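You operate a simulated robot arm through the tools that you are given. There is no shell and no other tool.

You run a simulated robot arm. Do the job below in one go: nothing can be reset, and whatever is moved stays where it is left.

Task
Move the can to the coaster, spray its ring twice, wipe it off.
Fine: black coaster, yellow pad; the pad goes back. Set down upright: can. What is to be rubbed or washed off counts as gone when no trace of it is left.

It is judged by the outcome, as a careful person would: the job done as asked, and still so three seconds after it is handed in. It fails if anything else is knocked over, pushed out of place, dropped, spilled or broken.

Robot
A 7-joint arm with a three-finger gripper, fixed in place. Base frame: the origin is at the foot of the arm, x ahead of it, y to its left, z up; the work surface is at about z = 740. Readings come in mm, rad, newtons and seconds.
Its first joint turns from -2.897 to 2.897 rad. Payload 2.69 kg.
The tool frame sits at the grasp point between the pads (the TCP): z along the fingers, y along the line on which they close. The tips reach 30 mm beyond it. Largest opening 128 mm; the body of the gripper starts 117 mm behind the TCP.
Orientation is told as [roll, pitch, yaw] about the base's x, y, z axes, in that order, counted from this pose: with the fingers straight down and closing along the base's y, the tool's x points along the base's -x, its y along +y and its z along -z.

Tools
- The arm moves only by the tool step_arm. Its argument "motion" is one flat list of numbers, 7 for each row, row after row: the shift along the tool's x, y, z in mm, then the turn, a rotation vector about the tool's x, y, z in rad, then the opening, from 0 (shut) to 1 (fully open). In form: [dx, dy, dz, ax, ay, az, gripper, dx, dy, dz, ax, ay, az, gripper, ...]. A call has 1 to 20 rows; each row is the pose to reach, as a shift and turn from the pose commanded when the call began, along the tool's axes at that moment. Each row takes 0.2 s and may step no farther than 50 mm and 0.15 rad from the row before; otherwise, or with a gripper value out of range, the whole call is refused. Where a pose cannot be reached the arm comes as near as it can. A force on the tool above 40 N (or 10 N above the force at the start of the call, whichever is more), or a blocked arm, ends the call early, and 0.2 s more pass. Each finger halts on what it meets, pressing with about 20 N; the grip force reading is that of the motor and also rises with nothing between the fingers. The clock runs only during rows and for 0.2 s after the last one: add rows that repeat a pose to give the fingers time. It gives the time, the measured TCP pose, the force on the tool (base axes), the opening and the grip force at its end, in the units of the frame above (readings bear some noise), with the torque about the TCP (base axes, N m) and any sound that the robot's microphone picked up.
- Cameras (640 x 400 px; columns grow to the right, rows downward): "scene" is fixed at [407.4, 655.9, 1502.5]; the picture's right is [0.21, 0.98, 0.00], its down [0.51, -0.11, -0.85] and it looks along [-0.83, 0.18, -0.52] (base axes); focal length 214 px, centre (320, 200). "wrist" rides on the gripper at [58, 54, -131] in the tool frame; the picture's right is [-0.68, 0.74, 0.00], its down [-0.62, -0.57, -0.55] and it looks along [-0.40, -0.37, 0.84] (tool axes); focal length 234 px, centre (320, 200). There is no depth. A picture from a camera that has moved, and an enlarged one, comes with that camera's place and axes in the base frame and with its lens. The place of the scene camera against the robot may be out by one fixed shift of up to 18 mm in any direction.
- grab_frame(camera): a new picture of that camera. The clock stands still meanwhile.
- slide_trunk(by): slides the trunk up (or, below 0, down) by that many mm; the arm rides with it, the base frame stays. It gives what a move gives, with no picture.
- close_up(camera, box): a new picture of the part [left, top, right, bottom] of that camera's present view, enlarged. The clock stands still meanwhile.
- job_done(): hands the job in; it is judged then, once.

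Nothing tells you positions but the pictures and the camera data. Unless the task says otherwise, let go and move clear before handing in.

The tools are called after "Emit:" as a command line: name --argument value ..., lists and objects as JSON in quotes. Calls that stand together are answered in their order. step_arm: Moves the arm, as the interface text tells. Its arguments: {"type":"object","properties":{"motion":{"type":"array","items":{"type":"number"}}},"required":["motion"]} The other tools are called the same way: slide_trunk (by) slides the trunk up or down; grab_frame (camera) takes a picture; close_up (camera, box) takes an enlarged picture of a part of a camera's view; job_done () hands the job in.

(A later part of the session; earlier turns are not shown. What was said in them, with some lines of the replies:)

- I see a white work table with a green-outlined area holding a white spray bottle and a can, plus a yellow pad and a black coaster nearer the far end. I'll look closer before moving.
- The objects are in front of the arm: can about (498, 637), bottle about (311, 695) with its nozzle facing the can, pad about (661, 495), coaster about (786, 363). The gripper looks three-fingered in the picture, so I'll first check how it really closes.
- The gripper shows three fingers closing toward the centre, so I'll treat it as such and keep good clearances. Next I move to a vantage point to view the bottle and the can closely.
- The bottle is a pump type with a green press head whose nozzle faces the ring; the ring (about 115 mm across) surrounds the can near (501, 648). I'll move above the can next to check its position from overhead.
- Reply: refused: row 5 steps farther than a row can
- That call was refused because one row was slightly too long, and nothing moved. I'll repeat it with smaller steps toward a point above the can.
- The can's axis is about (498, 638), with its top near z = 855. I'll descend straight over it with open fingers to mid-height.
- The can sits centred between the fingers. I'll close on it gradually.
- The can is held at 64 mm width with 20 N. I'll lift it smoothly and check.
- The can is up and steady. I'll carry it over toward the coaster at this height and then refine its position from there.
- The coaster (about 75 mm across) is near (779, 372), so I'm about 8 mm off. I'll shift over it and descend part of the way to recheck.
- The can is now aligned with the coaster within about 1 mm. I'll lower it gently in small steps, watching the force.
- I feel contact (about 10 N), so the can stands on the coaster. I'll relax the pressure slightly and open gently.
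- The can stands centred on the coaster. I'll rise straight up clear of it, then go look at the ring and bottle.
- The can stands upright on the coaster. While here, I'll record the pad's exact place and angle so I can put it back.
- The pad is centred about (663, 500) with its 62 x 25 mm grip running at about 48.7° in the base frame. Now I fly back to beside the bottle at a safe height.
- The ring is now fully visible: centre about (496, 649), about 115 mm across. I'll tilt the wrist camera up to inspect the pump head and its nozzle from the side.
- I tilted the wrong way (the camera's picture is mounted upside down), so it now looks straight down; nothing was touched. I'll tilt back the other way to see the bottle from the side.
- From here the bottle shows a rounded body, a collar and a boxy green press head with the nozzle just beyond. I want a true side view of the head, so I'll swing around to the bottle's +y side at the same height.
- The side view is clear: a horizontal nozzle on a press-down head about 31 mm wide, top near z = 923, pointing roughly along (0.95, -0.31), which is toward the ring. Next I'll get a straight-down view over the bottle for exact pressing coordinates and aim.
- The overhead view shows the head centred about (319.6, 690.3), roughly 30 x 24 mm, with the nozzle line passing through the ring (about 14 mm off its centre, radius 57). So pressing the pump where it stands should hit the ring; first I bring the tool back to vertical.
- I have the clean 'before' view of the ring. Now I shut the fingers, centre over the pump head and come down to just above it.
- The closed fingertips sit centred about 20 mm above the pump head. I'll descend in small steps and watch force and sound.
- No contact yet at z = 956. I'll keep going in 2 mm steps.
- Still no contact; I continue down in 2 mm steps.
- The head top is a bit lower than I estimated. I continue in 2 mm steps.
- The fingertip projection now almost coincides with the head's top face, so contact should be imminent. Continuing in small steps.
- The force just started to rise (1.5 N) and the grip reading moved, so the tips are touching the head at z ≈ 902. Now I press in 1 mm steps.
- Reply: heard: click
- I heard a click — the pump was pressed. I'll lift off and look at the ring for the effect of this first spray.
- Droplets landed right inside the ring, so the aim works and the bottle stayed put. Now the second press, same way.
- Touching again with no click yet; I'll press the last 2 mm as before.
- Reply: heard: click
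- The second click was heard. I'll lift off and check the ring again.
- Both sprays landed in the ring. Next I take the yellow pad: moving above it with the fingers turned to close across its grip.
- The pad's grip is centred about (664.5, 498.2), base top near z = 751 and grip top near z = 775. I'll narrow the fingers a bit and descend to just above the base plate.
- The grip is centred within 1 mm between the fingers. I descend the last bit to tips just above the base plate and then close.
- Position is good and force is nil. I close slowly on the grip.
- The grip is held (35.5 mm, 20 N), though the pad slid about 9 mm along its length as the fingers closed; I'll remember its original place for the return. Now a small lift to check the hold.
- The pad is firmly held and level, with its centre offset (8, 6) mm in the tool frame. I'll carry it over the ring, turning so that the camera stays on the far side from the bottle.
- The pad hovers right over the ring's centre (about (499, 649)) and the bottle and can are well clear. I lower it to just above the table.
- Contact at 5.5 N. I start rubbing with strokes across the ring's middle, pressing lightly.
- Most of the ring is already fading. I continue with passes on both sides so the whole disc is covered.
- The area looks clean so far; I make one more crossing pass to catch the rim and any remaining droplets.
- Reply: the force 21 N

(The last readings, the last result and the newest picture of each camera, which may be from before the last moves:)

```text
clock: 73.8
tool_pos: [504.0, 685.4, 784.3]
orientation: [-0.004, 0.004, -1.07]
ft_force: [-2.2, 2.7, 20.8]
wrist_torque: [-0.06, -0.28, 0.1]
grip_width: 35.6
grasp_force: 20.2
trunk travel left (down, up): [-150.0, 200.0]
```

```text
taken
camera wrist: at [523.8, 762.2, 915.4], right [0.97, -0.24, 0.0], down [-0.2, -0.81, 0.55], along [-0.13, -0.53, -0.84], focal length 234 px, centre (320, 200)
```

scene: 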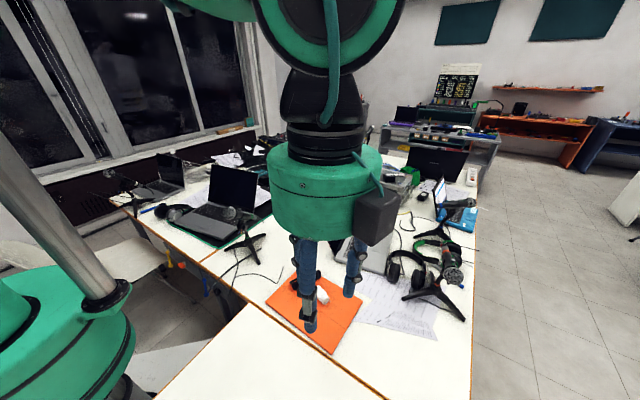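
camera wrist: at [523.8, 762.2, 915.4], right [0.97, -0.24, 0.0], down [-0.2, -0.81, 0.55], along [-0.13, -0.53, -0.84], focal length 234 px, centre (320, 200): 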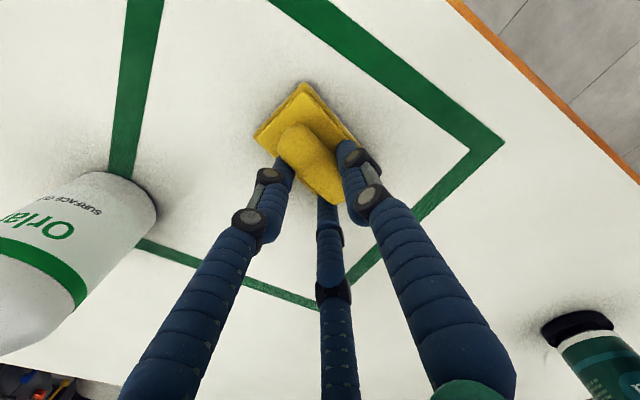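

Now I lift the pad and move aside so the wiped area can be inspected from above.

Emit:
step_arm --motion '[0, 0, -15, 0, 0, 0, 0.1, 0, 0, -40, 0, 0, 0, 0.1, -20, -17, -70, 0, 0, 0, 0.1, -45, -38, -100, 0, 0, 0, 0.1, -70, -60, -125, 0, 0, 0, 0.1, -85, -72.7, -136, 0, 0, 0, 0.1, -85, -72.7, -136, 0, 0, 0, 0.1]'

Emit:
grab_frame --camera "wrist"

Emit:
close_up --camera "wrist" --box '[200, 0, 440, 150]'

Emit:
close_up --camera "wrist" --box '[240, 0, 400, 100]'

```text
clock: 75.4
tool_pos: [482.4, 575.3, 920.7]
orientation: [-0.004, 0.002, -1.069]
ft_force: [-0.1, -0.6, 0.0]
wrist_torque: [-0.02, 0.0, -0.01]
grip_width: 35.5
grasp_force: 19.9
trunk travel left (down, up): [-150.0, 200.0]
```

```text
taken
camera wrist: at [502.0, 652.3, 1051.7], right [0.97, -0.24, 0.0], down [-0.2, -0.81, 0.55], along [-0.14, -0.53, -0.83], focal length 234 px, centre (320, 200)
```

wrist: 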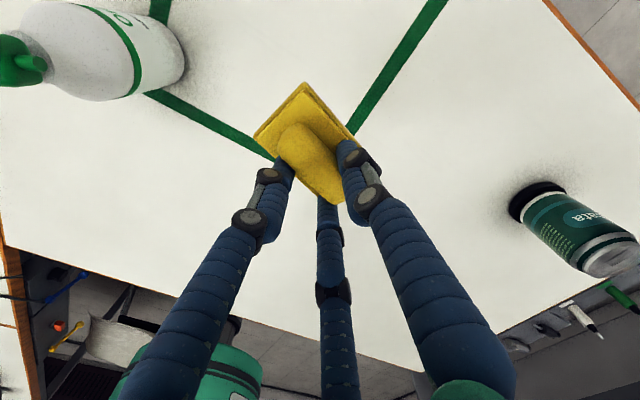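

```text
2.67 times, centred on (320, 75) of wrist
camera zoom: at [502.0, 652.3, 1051.7], right [0.97, -0.24, 0.0], down [-0.2, -0.81, 0.55], along [-0.14, -0.53, -0.83], focal length 624 px, centre (320, 533)
```

zoom: 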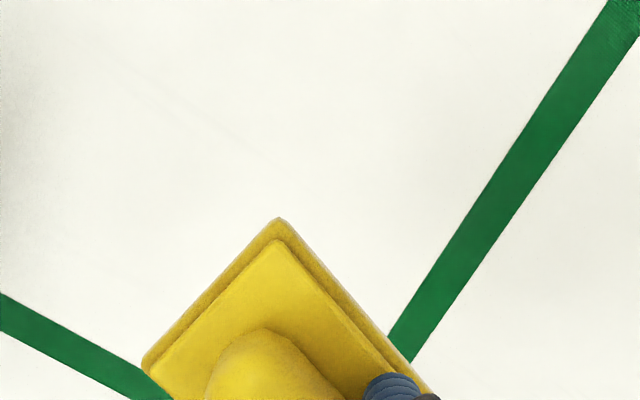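

```text
4.00 times, centred on (320, 50) of wrist
camera zoom: at [502.0, 652.3, 1051.7], right [0.97, -0.24, 0.0], down [-0.2, -0.81, 0.55], along [-0.14, -0.53, -0.83], focal length 937 px, centre (320, 800)
```

zoom: 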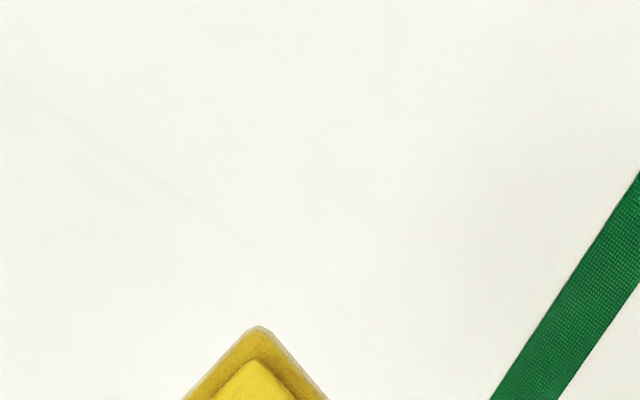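

No trace is visible where I can see; a small part is hidden behind the pad. I'll move up and sideways for a full view of the wiped area.

Emit:
step_arm --motion '[-15, 16, -28, 0, 0, 0, 0.1, -32, 35, -60, 0, 0, 0, 0.1, -45, 49, -85, 0, 0, 0, 0.1, -53, 57.9, -99, 0, 0, 0, 0.1, -53, 57.9, -99, 0, 0, 0, 0.1]'

Emit:
grab_frame --camera "wrist"

Emit:
close_up --camera "wrist" --box '[180, 0, 340, 100]'

Emit:
close_up --camera "wrist" --box '[220, 10, 300, 60]'

Emit:
close_up --camera "wrist" --box '[220, 50, 300, 100]'

```text
clock: 76.6
tool_pos: [559.4, 557.9, 1019.0]
orientation: [-0.005, 0.003, -1.069]
ft_force: [0.1, 0.6, 0.3]
wrist_torque: [-0.04, 0.07, -0.02]
grip_width: 35.9
grasp_force: 19.9
trunk travel left (down, up): [-150.0, 200.0]
```

```text
taken
camera wrist: at [578.8, 634.5, 1149.6], right [0.97, -0.24, 0.0], down [-0.2, -0.81, 0.55], along [-0.14, -0.53, -0.83], focal length 234 px, centre (320, 200)
```

wrist: 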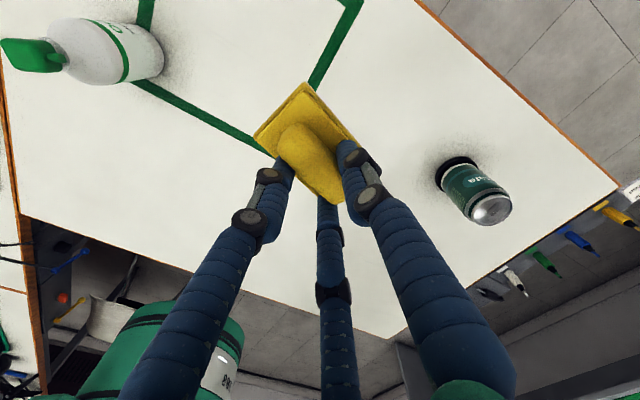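

```text
4.00 times, centred on (260, 50) of wrist
camera zoom: at [578.8, 634.5, 1149.6], right [0.97, -0.24, 0.0], down [-0.2, -0.81, 0.55], along [-0.14, -0.53, -0.83], focal length 937 px, centre (560, 800)
```

zoom: 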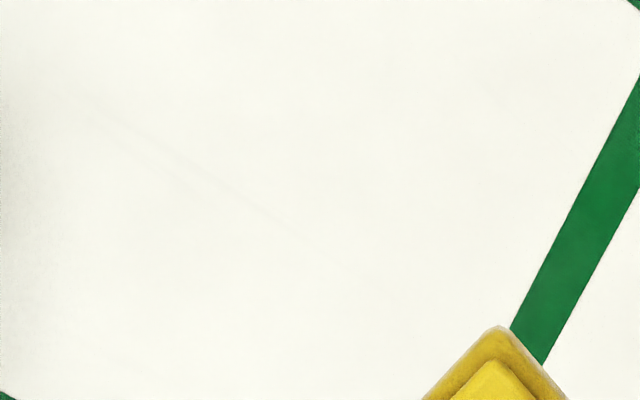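

```text
8.00 times, centred on (260, 35) of wrist
camera zoom: at [578.8, 634.5, 1149.6], right [0.97, -0.24, 0.0], down [-0.2, -0.81, 0.55], along [-0.14, -0.53, -0.83], focal length 1873 px, centre (800, 1520)
```

zoom: 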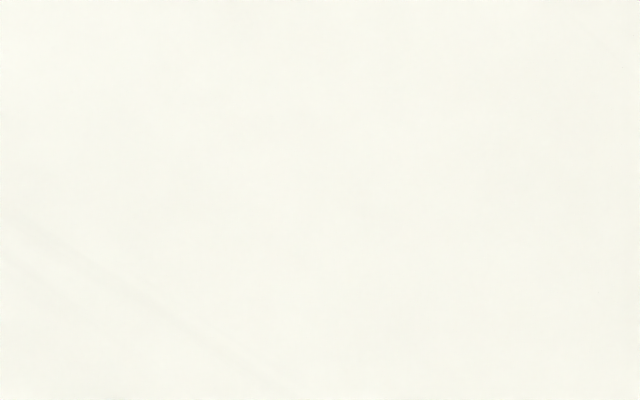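

```text
8.00 times, centred on (260, 75) of wrist
camera zoom: at [578.8, 634.5, 1149.6], right [0.97, -0.24, 0.0], down [-0.2, -0.81, 0.55], along [-0.14, -0.53, -0.83], focal length 1873 px, centre (800, 1200)
```

zoom: 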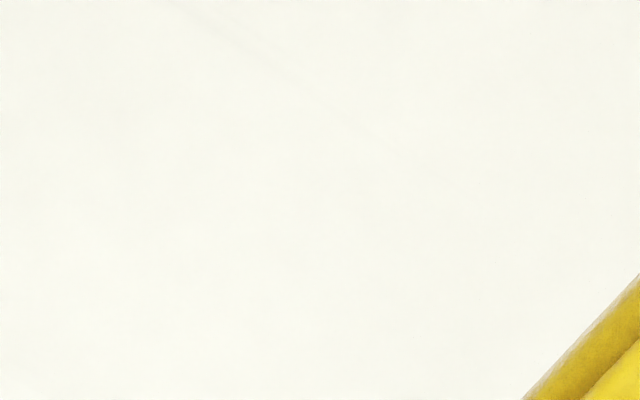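

The wiped area is clean with no trace of the ring. Now I bring the pad back above its original place, turned to its original angle.

Emit:
step_arm --motion '[-7.6, 5.4, 5, 0, 0, -0.1, 0.1, -15.3, 10.7, 12, 0, 0, -0.24, 0.1, -22.9, 16, 22, 0, 0, -0.38, 0.1, -30.5, 21.4, 33, 0, 0, -0.52, 0.1, -38.2, 26.8, 44, 0, 0, -0.66, 0.1, -45.8, 32.1, 55, 0, 0, -0.8, 0.1, -53.4, 37.4, 66, 0, 0, -0.94, 0.1, -61, 42.8, 77, 0, 0, -1.08, 0.1, -68.7, 48.2, 88, 0, 0, -1.22, 0.1, -76.4, 53.5, 99, 0, 0, -1.36, 0.1, -84, 58.9, 110, 0, 0, -1.5, 0.1, -91.6, 64.2, 121, 0, 0, -1.64, 0.1, -99.3, 69.6, 131, 0, 0, -1.78, 0.1, -106.9, 74.9, 139, 0, 0, -1.92, 0.1, -106.9, 74.9, 139, 0, 0, -1.92, 0.1]'

Emit:
grab_frame --camera "wrist"

Emit:
close_up --camera "wrist" --box '[240, 70, 400, 170]'

```text
clock: 79.8
tool_pos: [676.4, 498.3, 877.6]
orientation: [0.003, 0.004, 0.853]
ft_force: [0.6, 0.0, -0.5]
wrist_torque: [0.02, 0.02, -0.01]
grip_width: 35.7
grasp_force: 20.2
trunk travel left (down, up): [-150.0, 200.0]
```

```text
taken
camera wrist: at [597.9, 490.4, 1010.0], right [-0.11, 0.99, 0.0], down [0.83, 0.09, 0.54], along [0.54, 0.06, -0.84], focal length 234 px, centre (320, 200)
```

wrist: 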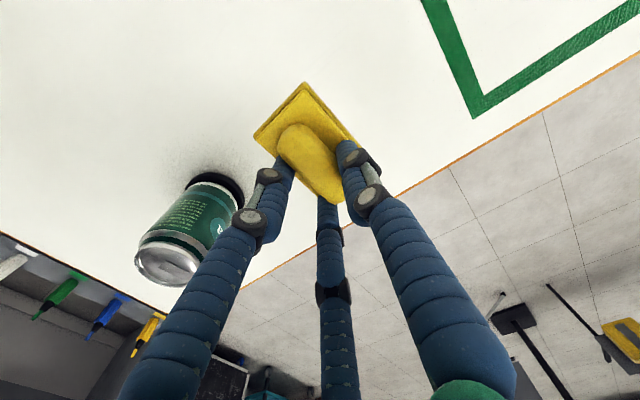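

```text
4.00 times, centred on (320, 120) of wrist
camera zoom: at [597.9, 490.4, 1010.0], right [-0.11, 0.99, 0.0], down [0.83, 0.09, 0.54], along [0.54, 0.06, -0.84], focal length 937 px, centre (320, 520)
```

zoom: 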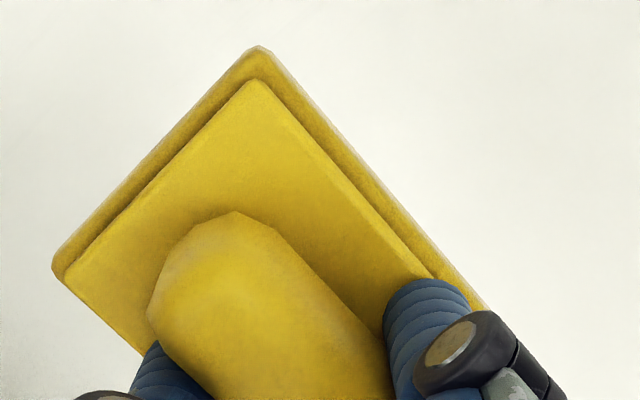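

I'm within 2 mm of the return position. I shift slightly and lower the pad to just above the table.

Emit:
step_arm --motion '[-1.4, 1.5, 25, 0, 0, 0, 0.1, -1.4, 1.5, 55, 0, 0, 0, 0.1, -1.4, 1.5, 78, 0, 0, 0, 0.1, -1.4, 1.5, 88, 0, 0, 0, 0.1, -1.4, 1.5, 90, 0, 0, 0, 0.1, -1.4, 1.5, 90, 0, 0, 0, 0.1]'

```text
clock: 81.2
tool_pos: [676.0, 500.2, 788.5]
orientation: [0.001, 0.004, 0.85]
ft_force: [-0.2, -1.2, -0.2]
wrist_torque: [0.02, 0.0, -0.02]
grip_width: 35.7
grasp_force: 19.7
trunk travel left (down, up): [-150.0, 200.0]
```

Emit:
step_arm --motion '[0, 0, 1, 0, 0, 0, 0.1, 0, 0, 2, 0, 0, 0, 0.1, 0, 0, 3, 0, 0, 0, 0.1, 0, 0, 3, 0, 0, 0, 0.1]'

```text
clock: 82.2
tool_pos: [675.5, 501.7, 785.2]
orientation: [0.005, 0.001, 0.85]
ft_force: [0.3, -0.1, -0.6]
wrist_torque: [-0.06, -0.01, 0.01]
grip_width: 35.8
grasp_force: 20.5
trunk travel left (down, up): [-150.0, 200.0]
```

Emit:
step_arm --motion '[0, 0, 0.7, 0, 0, 0, 0.1, 0, 0, 1.2, 0, 0, 0, 0.1, 0, 0, 1.2, 0, 0, 0, 0.1]'

```text
clock: 83.0
tool_pos: [675.7, 502.3, 785.0]
orientation: [0.004, 0.004, 0.85]
ft_force: [-1.6, 0.4, 3.9]
wrist_torque: [0.11, -0.06, 0.03]
grip_width: 35.7
grasp_force: 20.1
trunk travel left (down, up): [-150.0, 200.0]
```

The pad is touching the table (4 N). Before letting go I check the picture for its position.

Emit:
close_up --camera "wrist" --box '[240, 110, 400, 210]'

Emit:
grab_frame --camera "wrist"

```text
4.00 times, centred on (320, 160) of wrist
camera zoom: at [596.7, 493.0, 916.2], right [-0.11, 0.99, 0.0], down [0.83, 0.09, 0.55], along [0.54, 0.06, -0.84], focal length 937 px, centre (320, 360)
```

zoom: 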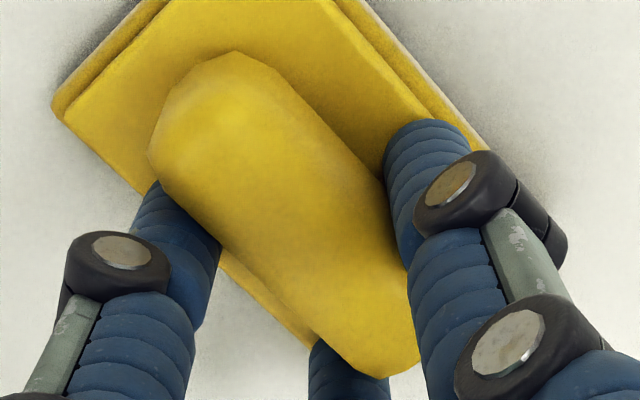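

```text
taken
camera wrist: at [596.7, 493.0, 916.2], right [-0.11, 0.99, 0.0], down [0.83, 0.09, 0.55], along [0.54, 0.06, -0.84], focal length 234 px, centre (320, 200)
```

wrist: 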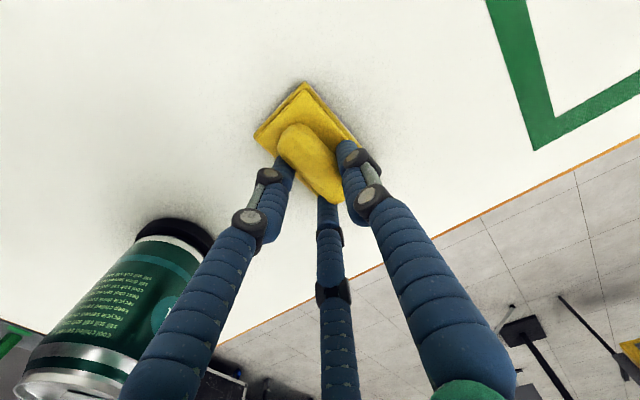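

The position agrees with the target within about 1–2 mm. I let go gently.

Emit:
step_arm --motion '[0, 0, 0, 0, 0, 0, 0.28, 0, 0, 0, 0, 0, 0, 0.36, 0, 0, 0, 0, 0, 0, 0.48, 0, 0, 0, 0, 0, 0, 0.58, 0, 0, 0, 0, 0, 0, 0.58]'

Emit:
close_up --camera "wrist" --box '[240, 110, 400, 210]'

```text
clock: 84.2
tool_pos: [675.6, 500.1, 784.1]
orientation: [0.004, 0.005, 0.85]
ft_force: [0.6, -0.7, -0.2]
wrist_torque: [-0.02, 0.02, -0.02]
grip_width: 74.4
grasp_force: 0.0
trunk travel left (down, up): [-150.0, 200.0]
```

```text
4.00 times, centred on (320, 160) of wrist
camera zoom: at [596.6, 492.9, 915.7], right [-0.11, 0.99, 0.0], down [0.83, 0.09, 0.54], along [0.54, 0.06, -0.84], focal length 937 px, centre (320, 360)
```

zoom: 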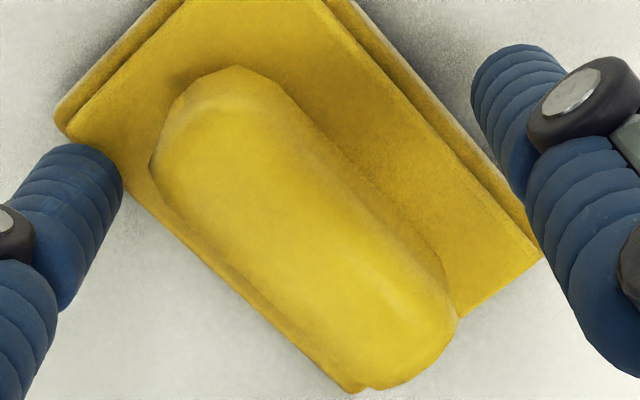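

The pad is free and within about 2 mm of where it first lay. I rise straight up and return to the earlier viewpoint to compare.

Emit:
step_arm --motion '[0, 0, -10, 0, 0, 0, 0.58, 0, 0, -30, 0, 0, 0, 0.58, 0, 0, -65, 0, 0, 0, 0.7, 0, 0, -105, 0, 0, 0, 0.9, 0, 0, -140, 0, 0, 0, 1, 7.1, -9.5, -163, 0, 0, 0, 1, 7.1, -9.5, -163, 0, 0, 0, 1]'

Emit:
grab_frame --camera "wrist"

Emit:
close_up --camera "wrist" --box '[240, 70, 400, 170]'

```text
clock: 85.8
tool_pos: [678.3, 489.3, 947.3]
orientation: [0.003, 0.005, 0.848]
ft_force: [-0.7, -0.6, 0.1]
wrist_torque: [0.03, -0.01, -0.01]
grip_width: 127.9
grasp_force: 0.1
trunk travel left (down, up): [-150.0, 200.0]
```

```text
taken
camera wrist: at [599.8, 481.3, 1079.5], right [-0.11, 0.99, 0.0], down [0.83, 0.09, 0.54], along [0.54, 0.06, -0.84], focal length 234 px, centre (320, 200)
```

wrist: 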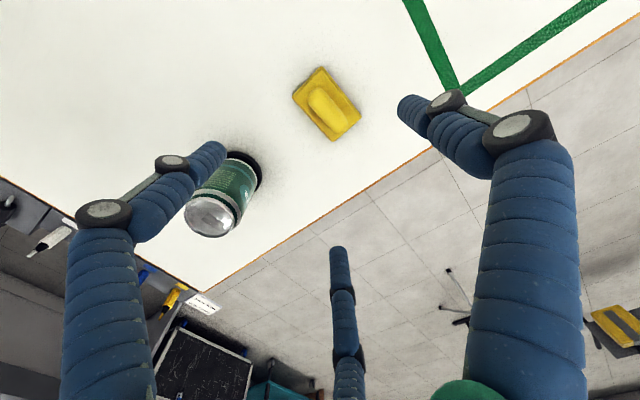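

```text
4.00 times, centred on (320, 120) of wrist
camera zoom: at [599.8, 481.3, 1079.5], right [-0.11, 0.99, 0.0], down [0.83, 0.09, 0.54], along [0.54, 0.06, -0.84], focal length 937 px, centre (320, 520)
```

zoom: 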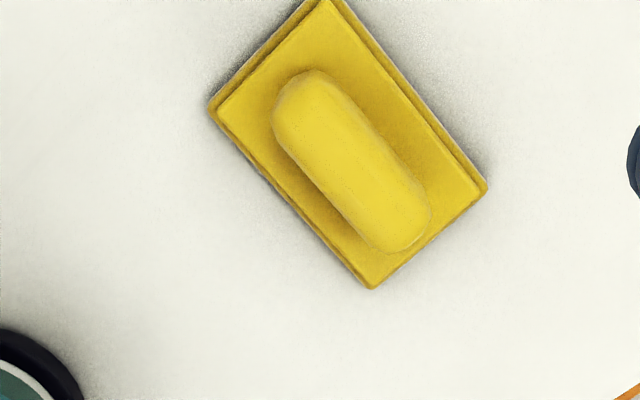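

I drifted a little off the reference viewpoint; I'll correct so the picture can be compared directly with the earlier one.

Emit:
step_arm --motion '[0.7, 9.5, 0, 0, 0, 0, 1, 1.5, 18.9, 0, 0, 0, 0, 1, 1.5, 18.9, 0, 0, 0, 0, 1]'

Emit:
close_up --camera "wrist" --box '[240, 70, 400, 170]'

Emit:
grab_frame --camera "wrist"

```text
clock: 86.6
tool_pos: [662.5, 500.9, 947.1]
orientation: [0.005, 0.003, 0.851]
ft_force: [1.1, 0.1, 0.3]
wrist_torque: [-0.01, -0.05, -0.01]
grip_width: 128.1
grasp_force: 0.1
trunk travel left (down, up): [-150.0, 200.0]
```

```text
4.00 times, centred on (320, 120) of wrist
camera zoom: at [584.5, 492.9, 1079.2], right [-0.11, 0.99, 0.0], down [0.83, 0.09, 0.54], along [0.54, 0.06, -0.84], focal length 937 px, centre (320, 520)
```

zoom: 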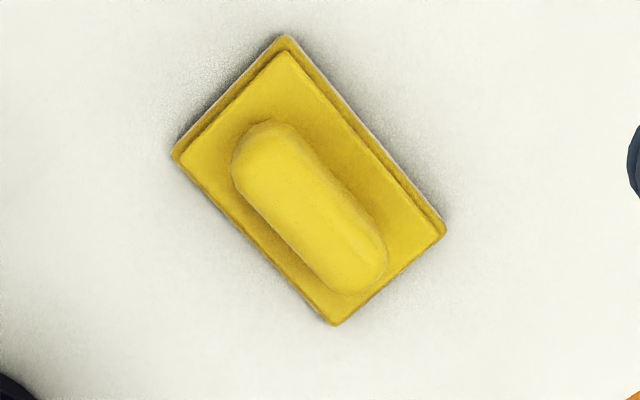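

```text
taken
camera wrist: at [584.5, 492.9, 1079.2], right [-0.11, 0.99, 0.0], down [0.83, 0.09, 0.54], along [0.54, 0.06, -0.84], focal length 234 px, centre (320, 200)
```

wrist: 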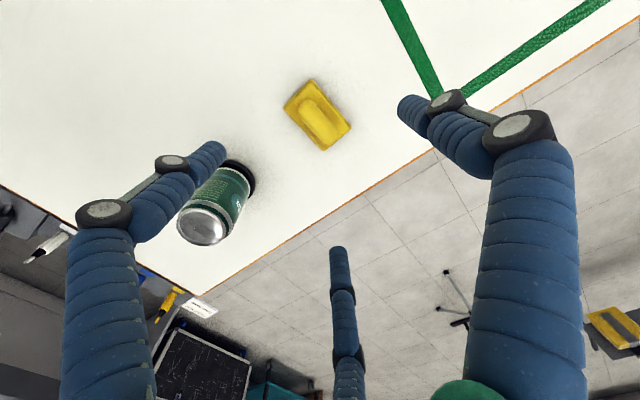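

The pad lies back within about 2 mm and 1–2° of its original pose. Now I go back to the earlier viewpoint above the bottle to confirm the wiped spot and that the bottle is undisturbed.

Emit:
step_arm --motion '[3.4, 15.3, -30, 0, 0, 0.013, 1, 10.1, 46, -60, 0, 0, 0.04, 1, 17.7, 80.5, -85, 0, 0, 0.069, 1, 26.1, 118.8, -98, 0, 0, 0.102, 1, 34.6, 157.1, -98, 0, 0, 0.135, 1, 43, 195.4, -98, 0, 0, 0.168, 1, 51.4, 233.8, -98, 0, 0, 0.201, 1, 59.9, 272.1, -98, 0, 0, 0.234, 1, 68.3, 310.4, -98, 0, 0, 0.267, 1, 76.7, 348.7, -98, 0, 0, 0.3, 1, 81.8, 371.7, -98, 0, 0, 0.32, 1, 84.3, 383.2, -98, 0, 0, 0.33, 1, 84.3, 383.2, -98, 0, 0, 0.33, 1]'

Emit:
grab_frame --camera "wrist"

Emit:
close_up --camera "wrist" --box '[240, 90, 400, 190]'

Emit:
close_up --camera "wrist" --box '[240, 150, 400, 250]'

Emit:
close_up --camera "wrist" --box '[280, 160, 360, 210]'

Emit:
close_up --camera "wrist" --box '[200, 240, 300, 340]'

```text
clock: 89.4
tool_pos: [319.2, 689.7, 1046.0]
orientation: [0.001, 0.005, 0.52]
ft_force: [-0.8, -0.7, 0.6]
wrist_torque: [-0.01, 0.0, 0.01]
grip_width: 128.1
grasp_force: 0.0
trunk travel left (down, up): [-150.0, 200.0]
```

```text
taken
camera wrist: at [242.7, 708.8, 1178.5], right [0.22, 0.98, 0.0], down [0.82, -0.18, 0.54], along [0.53, -0.12, -0.84], focal length 234 px, centre (320, 200)
```

wrist: 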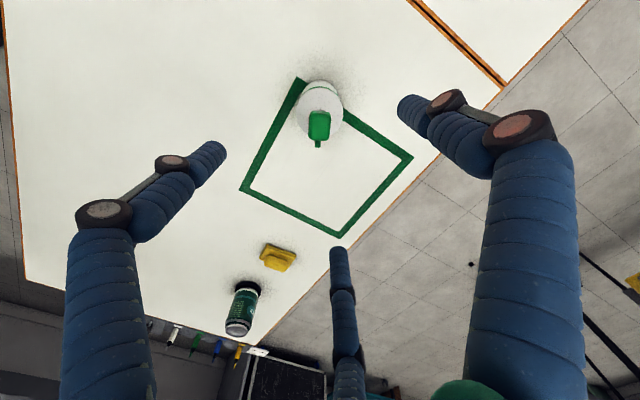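

```text
4.00 times, centred on (320, 140) of wrist
camera zoom: at [242.7, 708.8, 1178.5], right [0.22, 0.98, 0.0], down [0.82, -0.18, 0.54], along [0.53, -0.12, -0.84], focal length 937 px, centre (320, 440)
```

zoom: 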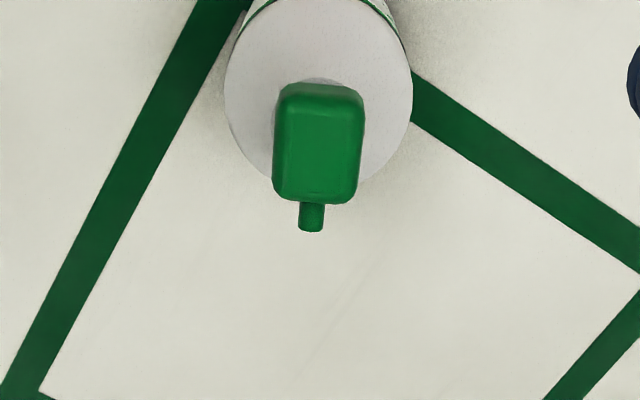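

```text
4.00 times, centred on (320, 200) of wrist
camera zoom: at [242.7, 708.8, 1178.5], right [0.22, 0.98, 0.0], down [0.82, -0.18, 0.54], along [0.53, -0.12, -0.84], focal length 937 px, centre (320, 200)
```

zoom: 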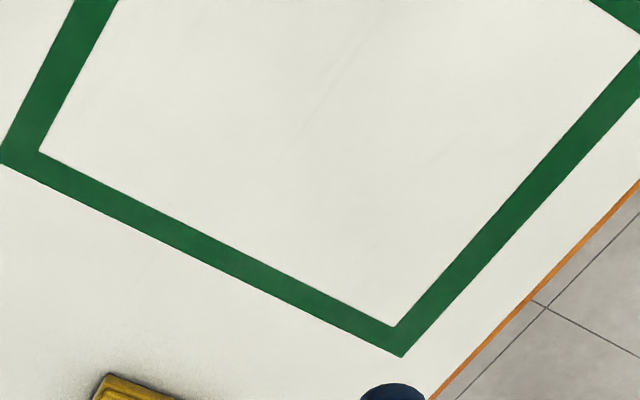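

```text
8.00 times, centred on (320, 185) of wrist
camera zoom: at [242.7, 708.8, 1178.5], right [0.22, 0.98, 0.0], down [0.82, -0.18, 0.54], along [0.53, -0.12, -0.84], focal length 1873 px, centre (320, 320)
```

zoom: 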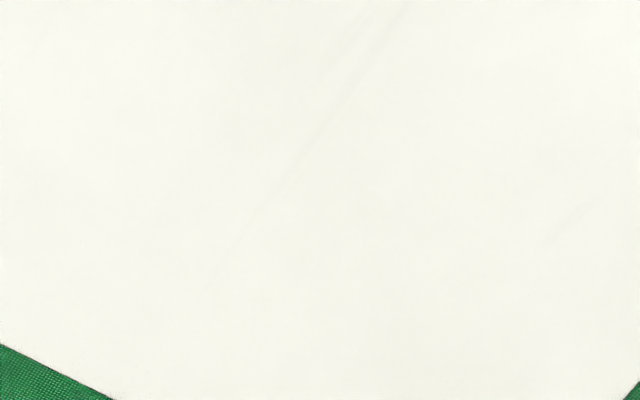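

```text
4.00 times, centred on (250, 290) of wrist
camera zoom: at [242.7, 708.8, 1178.5], right [0.22, 0.98, 0.0], down [0.82, -0.18, 0.54], along [0.53, -0.12, -0.84], focal length 937 px, centre (600, -160)
```

zoom: 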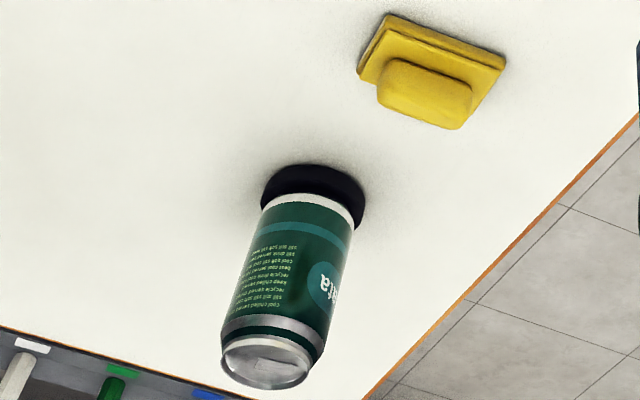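

Everything looks right: ring gone, bottle unmoved, can upright on the coaster, pad back. I'll examine two very faint streaks at the highest zoom to be sure they are only table texture.

Emit:
close_up --camera "wrist" --box '[330, 170, 370, 195]'

Emit:
close_up --camera "wrist" --box '[285, 160, 325, 185]'

Emit:
close_up --camera "wrist" --box '[285, 190, 365, 240]'

```text
16.00 times, centred on (350, 182) of wrist
camera zoom: at [242.7, 708.8, 1178.5], right [0.22, 0.98, 0.0], down [0.82, -0.18, 0.54], along [0.53, -0.12, -0.84], focal length 3747 px, centre (-160, 480)
```

zoom: 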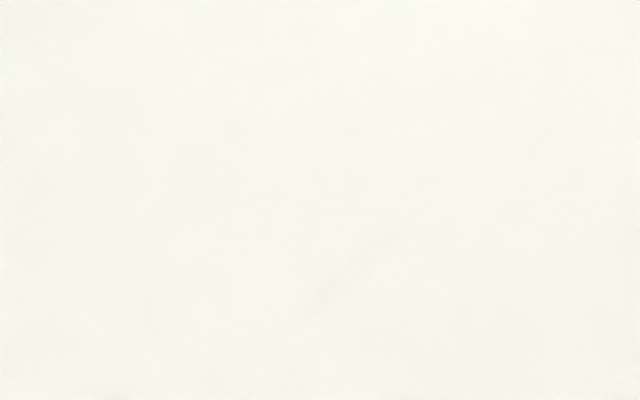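

```text
16.00 times, centred on (305, 172) of wrist
camera zoom: at [242.7, 708.8, 1178.5], right [0.22, 0.98, 0.0], down [0.82, -0.18, 0.54], along [0.53, -0.12, -0.84], focal length 3747 px, centre (560, 640)
```

zoom: 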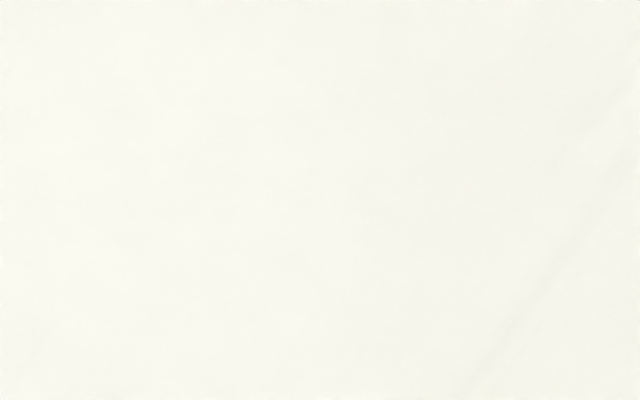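

```text
8.00 times, centred on (325, 215) of wrist
camera zoom: at [242.7, 708.8, 1178.5], right [0.22, 0.98, 0.0], down [0.82, -0.18, 0.54], along [0.53, -0.12, -0.84], focal length 1873 px, centre (280, 80)
```

zoom: 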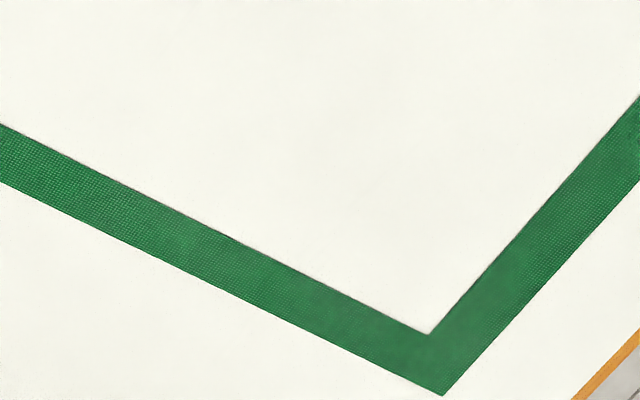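

Those streaks are just the table's own grain; no ring remains. I'll raise the arm further clear and hand in.

Emit:
step_arm --motion '[0, 0, -30, 0, 0, 0, 1, 0, 0, -70, 0, 0, 0, 1, 0, 0, -110, 0, 0, 0, 1, 0, 0, -140, 0, 0, 0, 1, 0, 0, -140, 0, 0, 0, 1]'

Emit:
grab_frame --camera "wrist"

```text
clock: 90.6
tool_pos: [319.7, 691.2, 1186.5]
orientation: [0.002, 0.005, 0.52]
ft_force: [-0.6, -0.5, -0.1]
wrist_torque: [0.05, -0.02, 0.0]
grip_width: 128.2
grasp_force: 0.0
trunk travel left (down, up): [-150.0, 200.0]
```

```text
taken
camera wrist: at [242.9, 708.6, 1318.5], right [0.22, 0.98, 0.0], down [0.82, -0.18, 0.54], along [0.53, -0.12, -0.84], focal length 234 px, centre (320, 200)
```

wrist: 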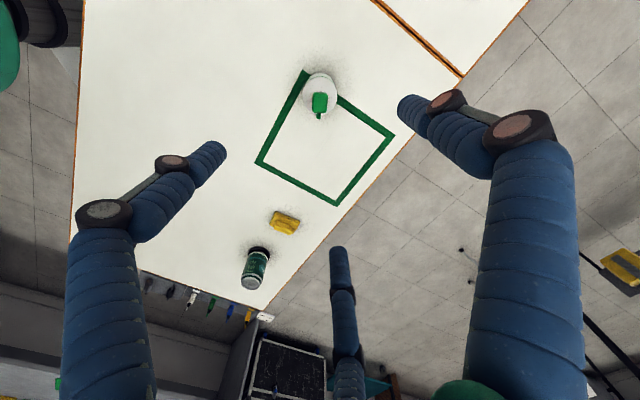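

The can stands upright on the black coaster, the ring was sprayed twice and is wiped off, the pad is back in its place, and the bottle has not moved. The arm is clear, so I'm handing in.

Emit:
job_done

```text
The job is handed in.
```

The job is finished and handed in. I checked the result from above before handing it in:

- **Can:** it stands upright and centred on the black coaster.
- **Ring:** I pressed the spray pump twice where the bottle stood, and droplets landed inside the ring. I then rubbed the whole area with the yellow pad. No trace shows at the highest zoom; the two very faint streaks left there look like the table's own grain.
- **Yellow pad:** it is back within about 2 mm and 1–2° of where it first lay. It slid a little when I gripped it, and I corrected for that when putting it down.
- **Bottle:** it was not moved, and nothing else was touched.
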